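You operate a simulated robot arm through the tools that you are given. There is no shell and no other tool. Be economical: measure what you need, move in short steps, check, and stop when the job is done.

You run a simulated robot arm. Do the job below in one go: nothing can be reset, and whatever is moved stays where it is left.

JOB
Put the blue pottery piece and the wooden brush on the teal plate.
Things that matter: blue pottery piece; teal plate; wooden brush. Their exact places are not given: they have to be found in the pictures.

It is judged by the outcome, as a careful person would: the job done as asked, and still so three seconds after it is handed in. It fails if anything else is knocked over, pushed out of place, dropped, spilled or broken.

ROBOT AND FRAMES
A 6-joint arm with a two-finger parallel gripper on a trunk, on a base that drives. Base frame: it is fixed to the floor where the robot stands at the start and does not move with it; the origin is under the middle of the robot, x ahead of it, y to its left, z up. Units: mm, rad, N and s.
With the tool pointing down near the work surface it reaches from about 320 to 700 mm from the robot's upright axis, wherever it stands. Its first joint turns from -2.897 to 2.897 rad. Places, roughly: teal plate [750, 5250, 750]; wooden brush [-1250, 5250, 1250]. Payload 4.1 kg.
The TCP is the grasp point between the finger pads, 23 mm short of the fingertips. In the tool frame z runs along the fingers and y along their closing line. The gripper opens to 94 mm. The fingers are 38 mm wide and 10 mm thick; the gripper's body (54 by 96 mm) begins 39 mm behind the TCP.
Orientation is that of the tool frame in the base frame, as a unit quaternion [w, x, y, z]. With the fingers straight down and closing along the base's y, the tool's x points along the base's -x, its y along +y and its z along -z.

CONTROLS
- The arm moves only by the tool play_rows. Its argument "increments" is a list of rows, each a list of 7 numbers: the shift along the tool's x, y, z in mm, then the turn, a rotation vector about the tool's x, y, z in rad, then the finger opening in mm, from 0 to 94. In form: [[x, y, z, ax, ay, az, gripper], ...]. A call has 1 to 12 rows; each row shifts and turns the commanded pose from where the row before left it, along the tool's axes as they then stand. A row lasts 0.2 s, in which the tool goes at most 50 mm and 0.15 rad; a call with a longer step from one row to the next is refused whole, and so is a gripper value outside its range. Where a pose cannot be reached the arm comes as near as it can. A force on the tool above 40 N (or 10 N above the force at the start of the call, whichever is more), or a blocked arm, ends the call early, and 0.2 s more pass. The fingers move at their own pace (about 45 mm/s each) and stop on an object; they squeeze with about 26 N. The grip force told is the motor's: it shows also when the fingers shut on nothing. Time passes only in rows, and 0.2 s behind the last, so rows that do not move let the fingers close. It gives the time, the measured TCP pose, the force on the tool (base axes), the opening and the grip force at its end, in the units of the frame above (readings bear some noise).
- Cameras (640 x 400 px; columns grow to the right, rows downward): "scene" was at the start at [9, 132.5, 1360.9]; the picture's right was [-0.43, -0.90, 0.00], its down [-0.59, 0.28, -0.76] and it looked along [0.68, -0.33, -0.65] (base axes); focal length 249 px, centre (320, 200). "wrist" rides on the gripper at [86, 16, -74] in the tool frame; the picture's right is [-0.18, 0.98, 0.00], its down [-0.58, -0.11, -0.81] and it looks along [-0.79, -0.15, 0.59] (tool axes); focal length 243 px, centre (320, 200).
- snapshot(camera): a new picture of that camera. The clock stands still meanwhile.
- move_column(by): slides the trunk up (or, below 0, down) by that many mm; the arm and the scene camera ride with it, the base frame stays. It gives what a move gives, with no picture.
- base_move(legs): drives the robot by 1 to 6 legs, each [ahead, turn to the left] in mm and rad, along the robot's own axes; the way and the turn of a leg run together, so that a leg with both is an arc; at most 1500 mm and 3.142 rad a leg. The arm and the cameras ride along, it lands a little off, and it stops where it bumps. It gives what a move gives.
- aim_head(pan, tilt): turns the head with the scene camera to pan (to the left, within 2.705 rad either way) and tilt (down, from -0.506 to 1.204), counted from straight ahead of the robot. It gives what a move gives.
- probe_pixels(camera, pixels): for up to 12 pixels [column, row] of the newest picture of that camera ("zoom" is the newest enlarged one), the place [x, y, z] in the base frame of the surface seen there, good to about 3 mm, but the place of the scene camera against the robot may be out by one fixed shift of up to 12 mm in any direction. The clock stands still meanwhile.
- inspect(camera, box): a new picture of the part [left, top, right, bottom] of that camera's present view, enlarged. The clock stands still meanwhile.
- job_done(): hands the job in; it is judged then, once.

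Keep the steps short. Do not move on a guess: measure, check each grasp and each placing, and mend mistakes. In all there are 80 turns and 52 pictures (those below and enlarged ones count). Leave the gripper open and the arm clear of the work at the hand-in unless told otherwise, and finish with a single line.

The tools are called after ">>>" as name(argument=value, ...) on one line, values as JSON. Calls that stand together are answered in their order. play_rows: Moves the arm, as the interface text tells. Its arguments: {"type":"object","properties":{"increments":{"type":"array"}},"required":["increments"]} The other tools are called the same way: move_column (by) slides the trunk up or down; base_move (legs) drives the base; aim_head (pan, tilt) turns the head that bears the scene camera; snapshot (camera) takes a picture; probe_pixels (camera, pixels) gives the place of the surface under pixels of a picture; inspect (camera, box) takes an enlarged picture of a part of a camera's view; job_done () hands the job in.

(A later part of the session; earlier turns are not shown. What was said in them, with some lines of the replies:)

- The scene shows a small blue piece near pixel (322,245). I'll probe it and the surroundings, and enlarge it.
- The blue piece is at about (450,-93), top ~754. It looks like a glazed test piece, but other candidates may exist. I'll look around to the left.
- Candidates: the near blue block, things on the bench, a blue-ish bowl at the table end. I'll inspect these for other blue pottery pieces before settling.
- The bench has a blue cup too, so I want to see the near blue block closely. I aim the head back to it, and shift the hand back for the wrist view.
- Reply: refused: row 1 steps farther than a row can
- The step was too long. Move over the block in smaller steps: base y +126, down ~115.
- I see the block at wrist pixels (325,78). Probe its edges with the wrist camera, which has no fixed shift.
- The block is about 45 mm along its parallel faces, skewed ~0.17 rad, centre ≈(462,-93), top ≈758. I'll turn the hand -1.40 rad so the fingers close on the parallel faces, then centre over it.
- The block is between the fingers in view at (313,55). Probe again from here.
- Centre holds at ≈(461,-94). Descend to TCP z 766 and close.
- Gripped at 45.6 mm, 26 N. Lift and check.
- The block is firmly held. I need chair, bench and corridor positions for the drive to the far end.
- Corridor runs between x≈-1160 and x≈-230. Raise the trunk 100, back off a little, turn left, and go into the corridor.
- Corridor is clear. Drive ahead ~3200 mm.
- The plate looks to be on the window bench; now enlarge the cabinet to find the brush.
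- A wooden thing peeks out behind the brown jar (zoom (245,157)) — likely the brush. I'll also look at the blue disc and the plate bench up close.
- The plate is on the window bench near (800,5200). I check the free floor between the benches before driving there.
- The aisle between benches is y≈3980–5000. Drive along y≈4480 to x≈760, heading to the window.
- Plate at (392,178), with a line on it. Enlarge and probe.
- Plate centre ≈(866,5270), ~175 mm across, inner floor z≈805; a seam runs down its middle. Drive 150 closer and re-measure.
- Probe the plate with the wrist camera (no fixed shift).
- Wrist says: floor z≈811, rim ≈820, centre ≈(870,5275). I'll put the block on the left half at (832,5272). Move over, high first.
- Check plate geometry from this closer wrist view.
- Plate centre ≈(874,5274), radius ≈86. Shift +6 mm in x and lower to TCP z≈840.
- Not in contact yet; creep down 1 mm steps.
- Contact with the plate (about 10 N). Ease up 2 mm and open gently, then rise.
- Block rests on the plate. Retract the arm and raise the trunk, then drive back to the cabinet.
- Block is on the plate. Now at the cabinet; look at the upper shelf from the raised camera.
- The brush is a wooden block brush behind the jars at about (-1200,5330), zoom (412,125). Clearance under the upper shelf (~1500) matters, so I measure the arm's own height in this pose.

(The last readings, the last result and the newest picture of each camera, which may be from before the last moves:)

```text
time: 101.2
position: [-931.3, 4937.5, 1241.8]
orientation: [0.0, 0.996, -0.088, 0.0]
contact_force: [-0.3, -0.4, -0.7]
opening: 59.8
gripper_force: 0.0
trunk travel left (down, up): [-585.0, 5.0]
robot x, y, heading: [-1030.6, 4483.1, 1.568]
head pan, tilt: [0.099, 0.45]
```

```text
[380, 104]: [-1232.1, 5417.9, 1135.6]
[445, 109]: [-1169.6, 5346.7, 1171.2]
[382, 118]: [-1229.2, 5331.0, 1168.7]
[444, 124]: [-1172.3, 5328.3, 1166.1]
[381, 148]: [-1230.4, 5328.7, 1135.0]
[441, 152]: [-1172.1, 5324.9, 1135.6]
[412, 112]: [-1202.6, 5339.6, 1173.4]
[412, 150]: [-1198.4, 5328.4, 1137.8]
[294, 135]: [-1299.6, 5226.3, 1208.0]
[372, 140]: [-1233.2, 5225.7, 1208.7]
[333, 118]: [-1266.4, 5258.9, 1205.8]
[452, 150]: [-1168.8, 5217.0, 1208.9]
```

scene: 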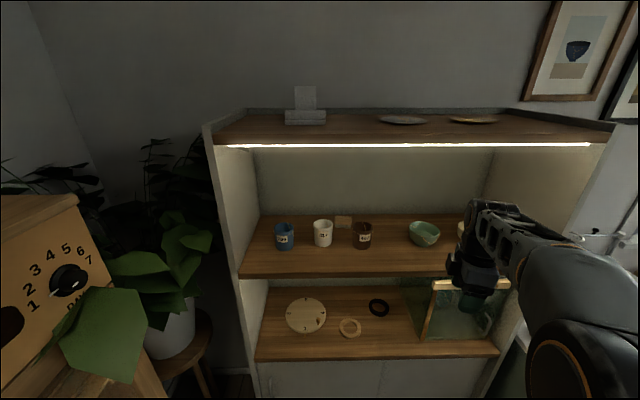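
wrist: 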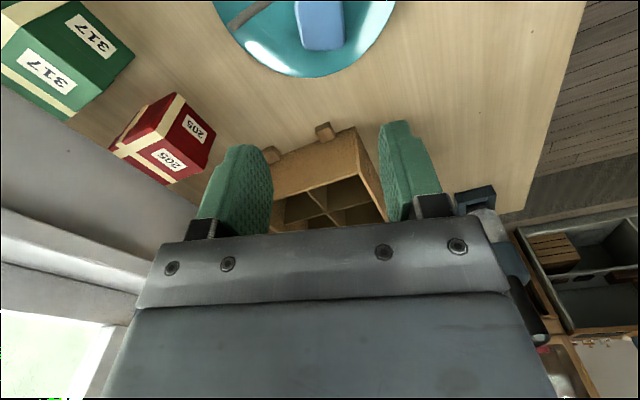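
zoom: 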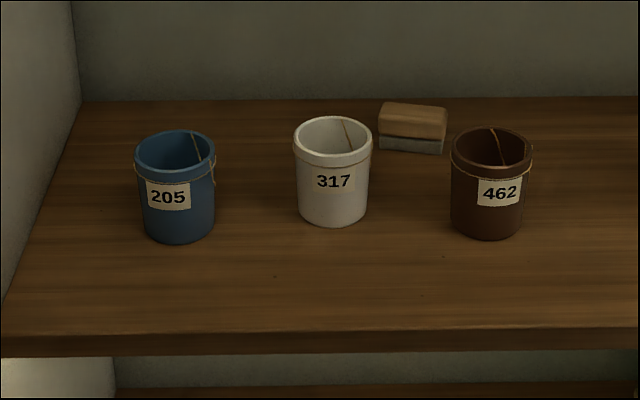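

Standing reach: tool straight down looks feasible (wrist top ≈205 mm above TCP; shelf underside ≈1500), and the fingers closing front-to-back fit the 65 mm gap between the jars. First swing the arm to x≈-1200 in front of the cabinet, squared to the brush.

>>> play_rows(increments=[[0, 0, 0, 0, 0, -0.137, 70], [-39, 0, 0, 0, 0, 0, 70], [-39, 0, 0, 0, 0, 0, 70], [-39, -20, 0, 0, 0, 0, 70], [-39, -20, 0, 0, 0, 0, 70], [-39, -22, 0, 0, 0, 0, 70], [-39, -22, 0, 0, 0, 0, 70], [-39, -25, 0, 0, 0, 0, 70], [0, 0, 0, 0, 0, 0, 70]])

>>> snapshot(camera="wrist")

>>> snapshot(camera="scene")

```text
time: 103.2
position: [-1196.6, 5056.1, 1242.5]
orientation: [-0.001, 1.0, -0.02, 0.001]
contact_force: [0.2, -0.3, 0.0]
opening: 69.9
gripper_force: 0.0
trunk travel left (down, up): [-585.0, 5.0]
robot x, y, heading: [-1028.7, 4477.4, 1.564]
head pan, tilt: [0.099, 0.45]
```

```text
18 pictures are left
```

wrist: 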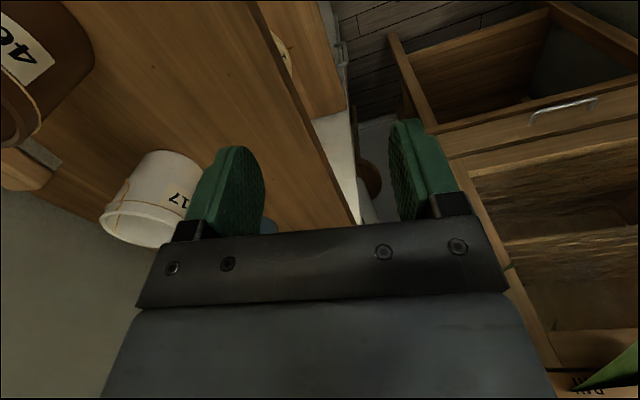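

```text
17 pictures are left
```

scene: 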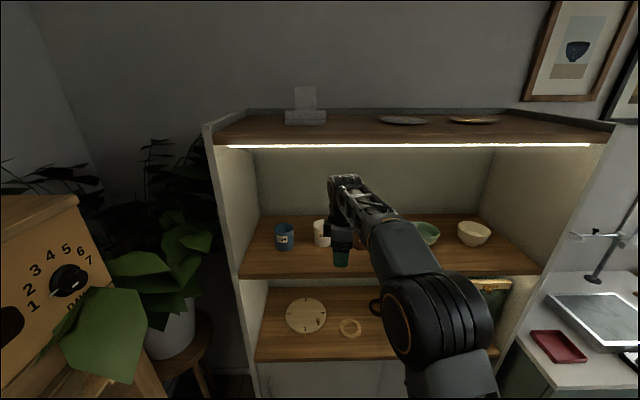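

Probe the arm's top and, through the wrist view, the brush and jars.

>>> probe_pixels(camera="scene", pixels=[[345, 178], [370, 200], [395, 230], [400, 265], [440, 280], [420, 300], [470, 310], [350, 145], [300, 148]])

>>> probe_pixels(camera="wrist", pixels=[[28, 165], [10, 150], [50, 160], [40, 150], [25, 185], [160, 155], [105, 222], [160, 245], [200, 165], [85, 20], [15, 70], [85, 90]])

```text
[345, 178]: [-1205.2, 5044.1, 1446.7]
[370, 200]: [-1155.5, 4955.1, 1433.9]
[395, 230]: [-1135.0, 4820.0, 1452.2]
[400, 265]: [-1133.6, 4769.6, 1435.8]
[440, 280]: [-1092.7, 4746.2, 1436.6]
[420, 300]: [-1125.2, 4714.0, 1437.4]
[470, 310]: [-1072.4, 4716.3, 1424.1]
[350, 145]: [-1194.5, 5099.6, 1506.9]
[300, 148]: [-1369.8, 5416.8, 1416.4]
```

```text
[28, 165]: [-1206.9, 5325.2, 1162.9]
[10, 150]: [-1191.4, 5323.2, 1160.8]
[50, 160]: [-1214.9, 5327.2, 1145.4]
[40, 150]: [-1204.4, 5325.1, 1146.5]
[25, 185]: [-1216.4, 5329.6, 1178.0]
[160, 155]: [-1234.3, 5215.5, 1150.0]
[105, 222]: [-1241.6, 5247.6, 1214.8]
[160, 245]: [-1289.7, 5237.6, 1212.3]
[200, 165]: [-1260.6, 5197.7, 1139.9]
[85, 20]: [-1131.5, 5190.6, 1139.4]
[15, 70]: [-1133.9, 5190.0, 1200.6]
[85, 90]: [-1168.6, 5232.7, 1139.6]
```

Arm top ≤1455, shelf underside ≈1500: clear. Raise 12 mm and drive 230 ahead over the gap between the jars.

>>> play_rows(increments=[[-4, 0, -12, 0, 0, 0, 70], [0, 0, 0, 0, 0, 0, 70]])

>>> base_move(legs=[[120, 0], [110, 0]])

>>> snapshot(camera="wrist")

>>> snapshot(camera="scene")

```text
time: 103.8
position: [-1201.3, 5055.6, 1254.4]
orientation: [0.0, 1.0, -0.02, 0.0]
contact_force: [-0.9, 0.2, -0.1]
opening: 69.8
gripper_force: 0.1
trunk travel left (down, up): [-585.0, 5.0]
robot x, y, heading: [-1030.5, 4481.6, 1.568]
head pan, tilt: [0.099, 0.45]
```

```text
time: 105.8
position: [-1202.1, 5289.4, 1254.0]
orientation: [0.001, 1.0, -0.019, 0.0]
contact_force: [-0.3, -0.1, -0.5]
opening: 69.9
gripper_force: 0.0
trunk travel left (down, up): [-585.0, 5.0]
robot x, y, heading: [-1028.6, 4714.2, 1.565]
head pan, tilt: [0.099, 0.45]
```

```text
16 pictures are left
```

wrist: 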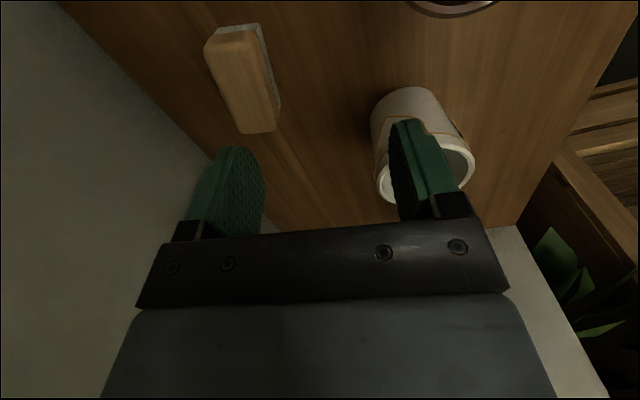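

```text
15 pictures are left
```

scene: 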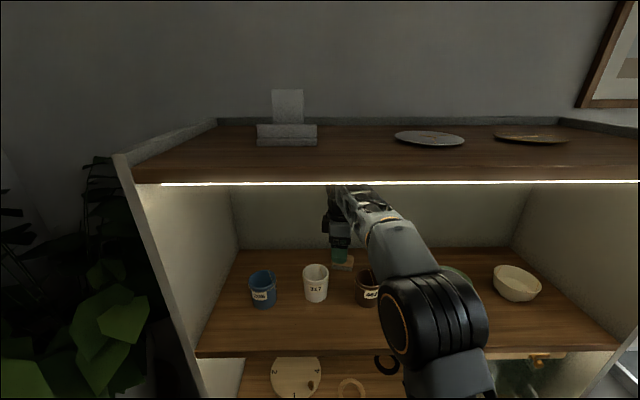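

The brush is clear in the wrist view at (245,78). Probe its outline.

>>> probe_pixels(camera="wrist", pixels=[[207, 45], [255, 33], [240, 130], [277, 125], [230, 80], [262, 75], [240, 80], [268, 60], [225, 110], [215, 70], [276, 100], [245, 38]])

>>> inspect(camera="wrist", box=[180, 10, 308, 150])

```text
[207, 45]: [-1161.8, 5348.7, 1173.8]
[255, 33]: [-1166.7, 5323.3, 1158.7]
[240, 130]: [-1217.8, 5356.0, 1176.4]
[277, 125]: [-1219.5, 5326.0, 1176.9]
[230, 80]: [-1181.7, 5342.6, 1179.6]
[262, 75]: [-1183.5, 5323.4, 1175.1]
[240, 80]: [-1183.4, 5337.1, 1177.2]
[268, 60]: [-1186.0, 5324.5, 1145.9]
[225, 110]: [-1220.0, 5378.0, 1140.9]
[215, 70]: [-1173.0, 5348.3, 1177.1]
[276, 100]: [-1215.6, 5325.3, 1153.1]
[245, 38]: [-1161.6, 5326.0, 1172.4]
```

```text
2.86 times, centred on (244, 80) of wrist
```

zoom: 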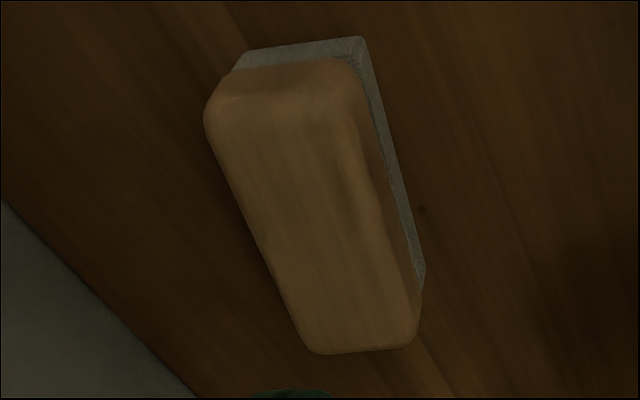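

Brush: centre ≈(-1192,5339), 60×30 mm, z 1140–1178. Move +10 x, +50 y, then lower to TCP 1168.

>>> play_rows(increments=[[4, -25, 0, 0, 0, 0, 70], [4, -25.4, 0, 0, 0, 0, 70], [0, 0, 20, 0, 0, 0, 70], [0, 0, 20, 0, 0, 0, 70], [0, 0, 20, 0, 0, 0, 70], [0, 0, 0, 0, 0, 0, 70]])

>>> snapshot(camera="wrist")

```text
time: 107.2
position: [-1192.5, 5338.4, 1193.6]
orientation: [0.001, 1.0, -0.019, 0.0]
contact_force: [-0.4, -0.4, 0.7]
opening: 70.1
gripper_force: 0.1
trunk travel left (down, up): [-585.0, 5.0]
robot x, y, heading: [-1031.5, 4714.7, 1.571]
head pan, tilt: [0.099, 0.45]
```

```text
13 pictures are left
```

wrist: 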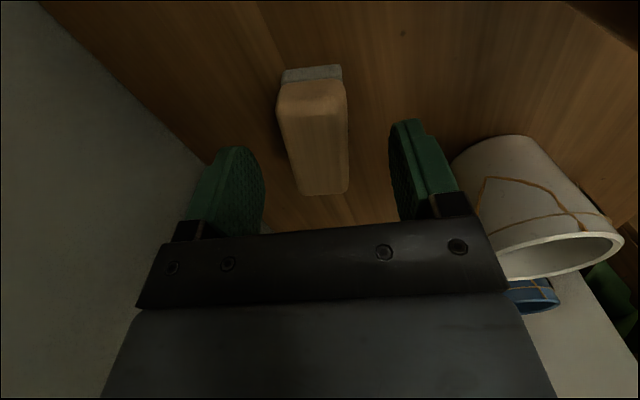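

The brush sits between the fingers. Lower 26 mm and close.

>>> play_rows(increments=[[0, 0, 12, 0, 0, 0, 70], [0, 0, 9, 0, 0, 0, 70], [0, 0, 4, 0, 0, 0, 70], [0, 0, 0, 0, 0, 0, 50], [0, 0, 0, 0, 0, 0, 36], [0, 0, 0, 0, 0, 0, 26], [0, 0, 0, 0, 0, 0, 20], [0, 0, 0, 0, 0, 0, 20], [0, 0, 0, 0, 0, 0, 20]])

```text
time: 109.2
position: [-1192.5, 5337.7, 1168.9]
orientation: [-0.001, 1.0, -0.02, 0.0]
contact_force: [-0.2, 0.1, 0.5]
opening: 31.5
gripper_force: 26.2
trunk travel left (down, up): [-585.0, 5.0]
robot x, y, heading: [-1025.7, 4715.6, 1.567]
head pan, tilt: [0.099, 0.45]
```

Gripped at 31.5 mm. Lift to TCP ≈1261 (brush bottom ≈1232, above the jars; arm top ≈1466).

>>> play_rows(increments=[[0, 0, -12, 0, 0, 0, 20], [0, 0, -20, 0, 0, 0, 20], [-4, 0, -20, 0, 0, 0, 20], [-4, 0, -20, 0, 0, 0, 20], [0, 0, -20, 0, 0, 0, 20], [0, 0, 0, 0, 0, 0, 20]])

>>> snapshot(camera="wrist")

>>> snapshot(camera="scene")

```text
time: 110.7
position: [-1199.3, 5336.7, 1262.5]
orientation: [0.0, 1.0, -0.02, 0.0]
contact_force: [-0.1, -0.4, -0.6]
opening: 31.3
gripper_force: 25.8
trunk travel left (down, up): [-585.0, 5.0]
robot x, y, heading: [-1029.1, 4715.5, 1.568]
head pan, tilt: [0.099, 0.45]
```

```text
12 pictures are left
```

wrist: 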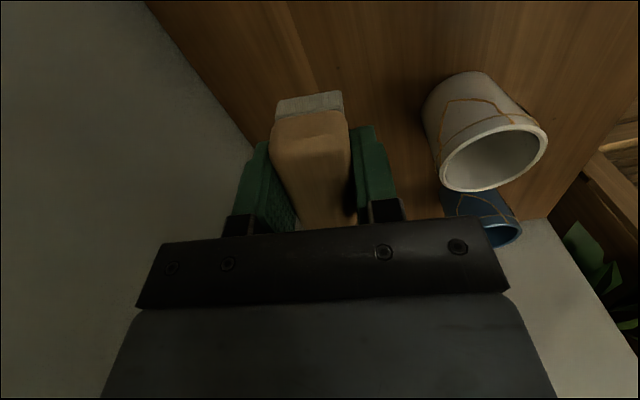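

```text
11 pictures are left
```

scene: 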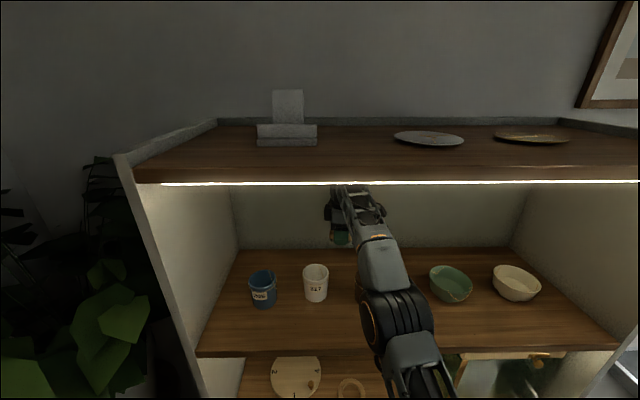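

Brush held. Back straight out 250, then bring the arm in as before.

>>> base_move(legs=[[-250, 0]])

>>> play_rows(increments=[[0, 40, 0, 0, 0, 0, 20], [0, 40, 0, 0, 0, 0, 20], [20, 40, 0, 0, 0, 0, 20], [35, 30, 0, 0, 0, 0, 20], [40, 0, 0, 0, 0, 0, 20], [40, 0, 0, 0, 0, 0, 20], [40, 0, 0, 0, 0, 0, 20], [40, 0, 0, 0, 0, 0, 20], [40, 0, 0, 0, 0, 0, 20], [0, 0, 0, 0, 0, 0, 20]])

>>> snapshot(camera="scene")

```text
time: 112.5
position: [-1201.2, 5083.7, 1261.4]
orientation: [0.0, 1.0, -0.019, 0.0]
contact_force: [-0.1, -0.1, -0.1]
opening: 31.6
gripper_force: 25.8
trunk travel left (down, up): [-585.0, 5.0]
robot x, y, heading: [-1030.4, 4460.8, 1.563]
head pan, tilt: [0.099, 0.45]
```

```text
time: 114.7
position: [-950.4, 4926.3, 1260.4]
orientation: [0.0, 1.0, -0.02, 0.0]
contact_force: [0.3, -0.5, -0.2]
opening: 31.3
gripper_force: 25.6
trunk travel left (down, up): [-585.0, 5.0]
robot x, y, heading: [-1028.9, 4460.9, 1.566]
head pan, tilt: [0.099, 0.45]
```

```text
10 pictures are left
```

scene: 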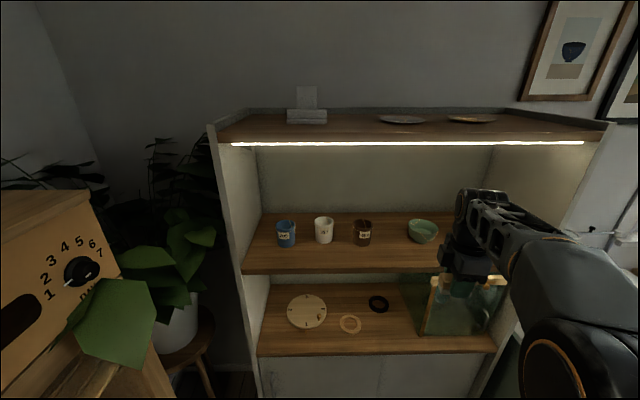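

Jars undisturbed. Drive back to the plate, then lower the trunk 160.

>>> base_move(legs=[[0, -1.566], [1000, 0], [810, 0], [0, 1.57]])

>>> move_column(by=-160)

```text
time: 131.4
position: [830.0, 4951.6, 1259.9]
orientation: [0.001, 1.0, -0.003, 0.0]
contact_force: [0.6, 0.4, -0.5]
opening: 31.5
gripper_force: 25.4
trunk travel left (down, up): [-585.0, 5.0]
robot x, y, heading: [764.9, 4488.8, 1.596]
head pan, tilt: [0.099, 0.45]
```

```text
time: 133.2
position: [829.4, 4952.3, 1100.7]
orientation: [0.0, 1.0, -0.002, 0.0]
contact_force: [0.1, 0.6, -0.4]
opening: 31.6
gripper_force: 26.2
trunk travel left (down, up): [-425.0, 165.0]
robot x, y, heading: [766.4, 4489.4, 1.598]
head pan, tilt: [0.099, 0.45]
```

Turn the hand +1.57 rad so the brush lies along y (fits the free right half), then drive 165 ahead and look.

>>> play_rows(increments=[[0, 0, 0, 0, 0, 0.1427, 20], [0, 0, 0, 0, 0, 0.1427, 20], [0, 0, 0, 0, 0, 0.1427, 20], [0, 0, 0, 0, 0, 0.1427, 20], [0, 0, 0, 0, 0, 0.1427, 20], [0, 0, 0, 0, 0, 0.1427, 20], [0, 0, 0, 0, 0, 0.1427, 20], [0, 0, 0, 0, 0, 0.1427, 20], [0, 0, 0, 0, 0, 0.1427, 20], [0, 0, 0, 0, 0, 0.1427, 20], [0, 0, 0, 0, 0, 0.1427, 20], [0, 0, 0, 0, 0, 0, 20]])

>>> base_move(legs=[[165, -0.02]])

>>> snapshot(camera="wrist")

```text
time: 135.8
position: [830.1, 4952.8, 1101.1]
orientation: [0.0, -0.705, 0.71, 0.0]
contact_force: [-0.2, -0.6, -1.1]
opening: 31.5
gripper_force: 25.9
trunk travel left (down, up): [-425.0, 165.0]
robot x, y, heading: [766.5, 4483.3, 1.601]
head pan, tilt: [0.099, 0.45]
```

```text
time: 137.2
position: [836.1, 5116.7, 1099.9]
orientation: [0.0, -0.699, 0.715, 0.0]
contact_force: [0.2, -0.5, -1.4]
opening: 31.3
gripper_force: 26.5
trunk travel left (down, up): [-425.0, 165.0]
robot x, y, heading: [767.7, 4654.4, 1.577]
head pan, tilt: [0.099, 0.45]
```

```text
9 pictures are left
```

wrist: 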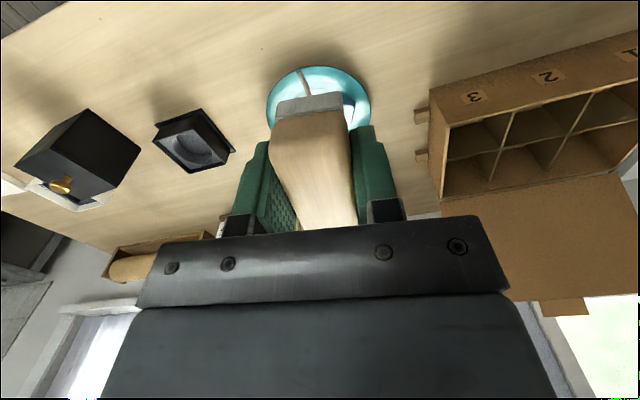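

Move over the right half (906,5274) at TCP ≈ 920 and check.

>>> play_rows(increments=[[-36, -16, 0, 0, 0, 0, 20], [-41, -17, 20, 0, 0, 0, 20], [-41, -17, 20, 0, 0, 0, 20], [-40.5, -16.5, 20, 0, 0, 0, 20], [0, 0, 40, 0, 0, 0, 20], [0, 0, 40, 0, 0, 0, 20], [0, 0, 40, 0, 0, 0, 20], [0, 0, 0, 0, 0, 0, 20]])

>>> snapshot(camera="wrist")

>>> aim_head(pan=0.0, tilt=0.8)

>>> inspect(camera="scene", box=[320, 120, 480, 220])

```text
time: 139.0
position: [908.8, 5271.5, 918.1]
orientation: [0.0, -0.699, 0.716, 0.0]
contact_force: [0.3, -0.2, 0.0]
opening: 31.5
gripper_force: 26.1
trunk travel left (down, up): [-425.0, 165.0]
robot x, y, heading: [765.4, 4650.0, 1.581]
head pan, tilt: [0.099, 0.45]
```

```text
8 pictures are left
```

wrist: 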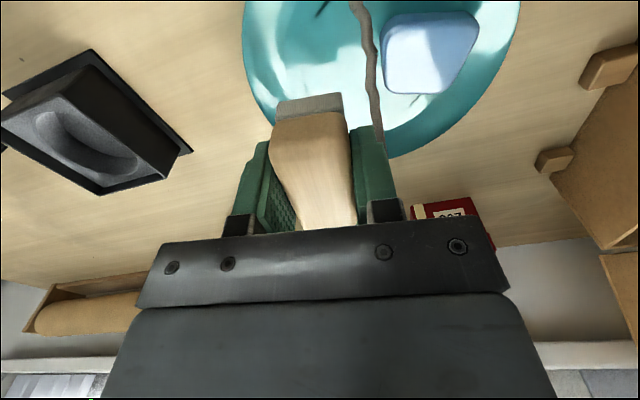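

```text
time: 139.9
position: [908.2, 5270.4, 919.3]
orientation: [0.0, -0.699, 0.715, 0.0]
contact_force: [1.0, -0.4, -0.9]
opening: 31.1
gripper_force: 25.9
trunk travel left (down, up): [-425.0, 165.0]
robot x, y, heading: [764.4, 4652.4, 1.581]
head pan, tilt: [0.0, 0.799]
```

```text
4.00 times, centred on (400, 170) of scene
```

zoom: 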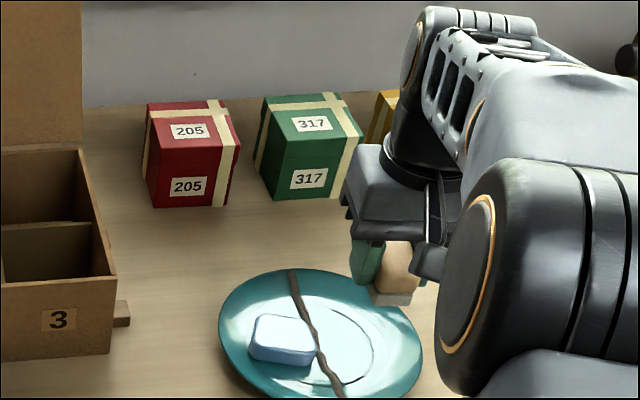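

Probe the plate rim and the block's near edge in this view.

>>> probe_pixels(camera="wrist", pixels=[[270, 125], [250, 60], [400, 152], [490, 80], [380, 140], [383, 50], [390, 88], [438, 92], [480, 20], [365, 20], [300, 70]])

```text
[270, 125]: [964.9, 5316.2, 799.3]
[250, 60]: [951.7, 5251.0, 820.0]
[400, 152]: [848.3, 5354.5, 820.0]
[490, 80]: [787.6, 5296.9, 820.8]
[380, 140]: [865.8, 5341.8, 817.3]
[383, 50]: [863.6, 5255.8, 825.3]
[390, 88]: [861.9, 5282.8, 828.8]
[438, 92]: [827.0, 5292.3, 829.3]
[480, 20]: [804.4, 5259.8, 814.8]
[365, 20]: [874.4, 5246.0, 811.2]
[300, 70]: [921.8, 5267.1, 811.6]
```

Block's right edge is x≈864; the brush at 908±16 clears it. Lower to TCP ≈844.

>>> play_rows(increments=[[0, 0, 30, 0, 0, 0, 20], [0, 0, 25, 0, 0, 0, 20], [0, 0, 14, 0, 0, 0, 20], [0, 0, 5, 0, 0, 0, 20], [0, 0, 0, 0, 0, 0, 20]])

>>> play_rows(increments=[[0, 0, 1, 0, 0, 0, 20], [0, 0, 1, 0, 0, 0, 20], [0, 0, 0, 0, 0, 0, 20]])

```text
time: 141.1
position: [906.8, 5271.2, 845.2]
orientation: [0.0, -0.698, 0.716, -0.001]
contact_force: [0.3, -0.2, 0.2]
opening: 31.4
gripper_force: 25.8
trunk travel left (down, up): [-425.0, 165.0]
robot x, y, heading: [761.8, 4649.9, 1.576]
head pan, tilt: [0.0, 0.799]
```

```text
time: 141.9
position: [906.1, 5273.0, 844.0]
orientation: [0.0, -0.698, 0.716, 0.0]
contact_force: [-0.7, 0.2, -1.0]
opening: 31.3
gripper_force: 26.0
trunk travel left (down, up): [-425.0, 165.0]
robot x, y, heading: [765.7, 4649.8, 1.579]
head pan, tilt: [0.0, 0.799]
```

>>> play_rows(increments=[[0, 0, 1, 0, 0, 0, 20], [0, 0, 1, 0, 0, 0, 20], [0, 0, 0, 0, 0, 0, 20]])

```text
time: 142.7
position: [905.8, 5273.8, 842.3]
orientation: [0.0, -0.699, 0.715, 0.0]
contact_force: [0.6, -0.3, -1.0]
opening: 31.1
gripper_force: 25.9
trunk travel left (down, up): [-425.0, 165.0]
robot x, y, heading: [761.2, 4652.5, 1.577]
head pan, tilt: [0.0, 0.799]
```

No contact yet; two more millimetres.

>>> play_rows(increments=[[0, 0, 1, 0, 0, 0, 20], [0, 0, 1, 0, 0, 0, 20], [0, 0, 0, 0, 0, 0, 20]])

```text
time: 143.5
position: [906.9, 5273.6, 839.8]
orientation: [0.0, -0.698, 0.716, 0.0]
contact_force: [0.2, -1.2, -0.9]
opening: 31.3
gripper_force: 26.1
trunk travel left (down, up): [-425.0, 165.0]
robot x, y, heading: [763.7, 4648.6, 1.58]
head pan, tilt: [0.0, 0.799]
```

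>>> play_rows(increments=[[0, 0, 1, 0, 0, 0, 20], [0, 0, 1, 0, 0, 0, 20], [0, 0, 0, 0, 0, 0, 20]])

```text
time: 144.3
position: [906.0, 5273.6, 838.6]
orientation: [0.001, -0.699, 0.716, 0.0]
contact_force: [0.8, 0.4, 4.0]
opening: 31.2
gripper_force: 26.1
trunk travel left (down, up): [-425.0, 165.0]
robot x, y, heading: [765.0, 4653.5, 1.577]
head pan, tilt: [0.0, 0.799]
```

Light contact (4 N). Open gently to 42 mm, then rise and back away.

>>> play_rows(increments=[[0, 0, 0, 0, 0, 0, 33], [0, 0, 0, 0, 0, 0, 37], [0, 0, 0, 0, 0, 0, 41], [0, 0, 0, 0, 0, 0, 42], [0, 0, -10, 0, 0, 0, 42], [0, 0, -20, 0, 0, 0, 42], [0, 0, -40, 0, 0, 0, 42], [0, 0, -40, 0, 0, 0, 60], [0, 0, -40, 0, 0, 0, 80], [0, 0, -40, 0, 0, 0, 94], [0, 0, -40, 0, 0, 0, 94]])

>>> play_rows(increments=[[40, 0, 0, 0, 0, 0, 94], [40, 0, 0, 0, 0, 0, 94], [40, 0, 0, 0, 0, 0, 94], [40, 0, 0, 0, 0, 0, 94], [0, 0, 0, 0, 0, 0, 94]])

>>> snapshot(camera="wrist")

>>> inspect(camera="scene", box=[320, 120, 480, 220])

```text
time: 146.7
position: [906.3, 5273.3, 1067.2]
orientation: [-0.001, -0.698, 0.716, -0.001]
contact_force: [-0.4, -0.3, 0.9]
opening: 93.9
gripper_force: 0.1
trunk travel left (down, up): [-425.0, 165.0]
robot x, y, heading: [763.9, 4652.5, 1.581]
head pan, tilt: [0.0, 0.799]
```

```text
time: 147.9
position: [903.7, 5109.4, 1067.2]
orientation: [0.001, -0.699, 0.716, -0.001]
contact_force: [0.2, -0.5, 0.5]
opening: 93.8
gripper_force: 0.1
trunk travel left (down, up): [-425.0, 165.0]
robot x, y, heading: [763.4, 4652.9, 1.584]
head pan, tilt: [0.0, 0.799]
```

```text
6 pictures are left
```

wrist: 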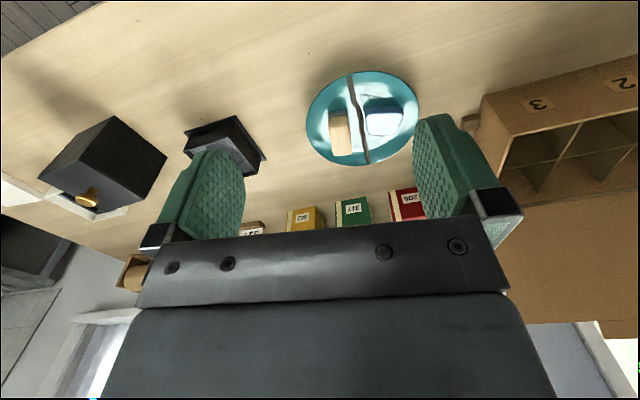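

```text
4.00 times, centred on (400, 170) of scene
```

zoom: 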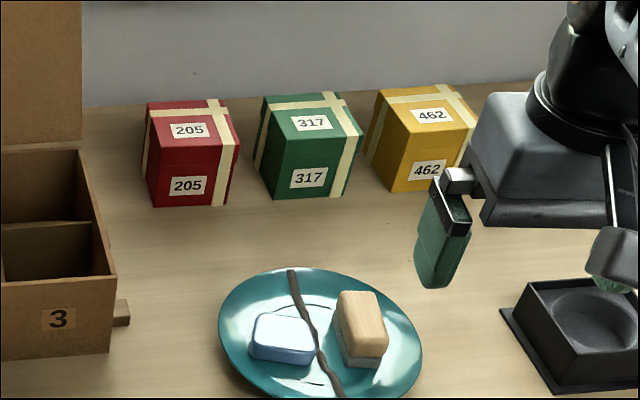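

Both the blue piece and the brush rest on the plate, either side of the seam. The gripper is open and clear, so I'm handing in.

>>> job_done()

```text
The job is handed in.
```

The small blue block from the near table, which I took to be the blue pottery piece, and the wooden brush are both on the teal plate; the last pictures show nothing else disturbed.
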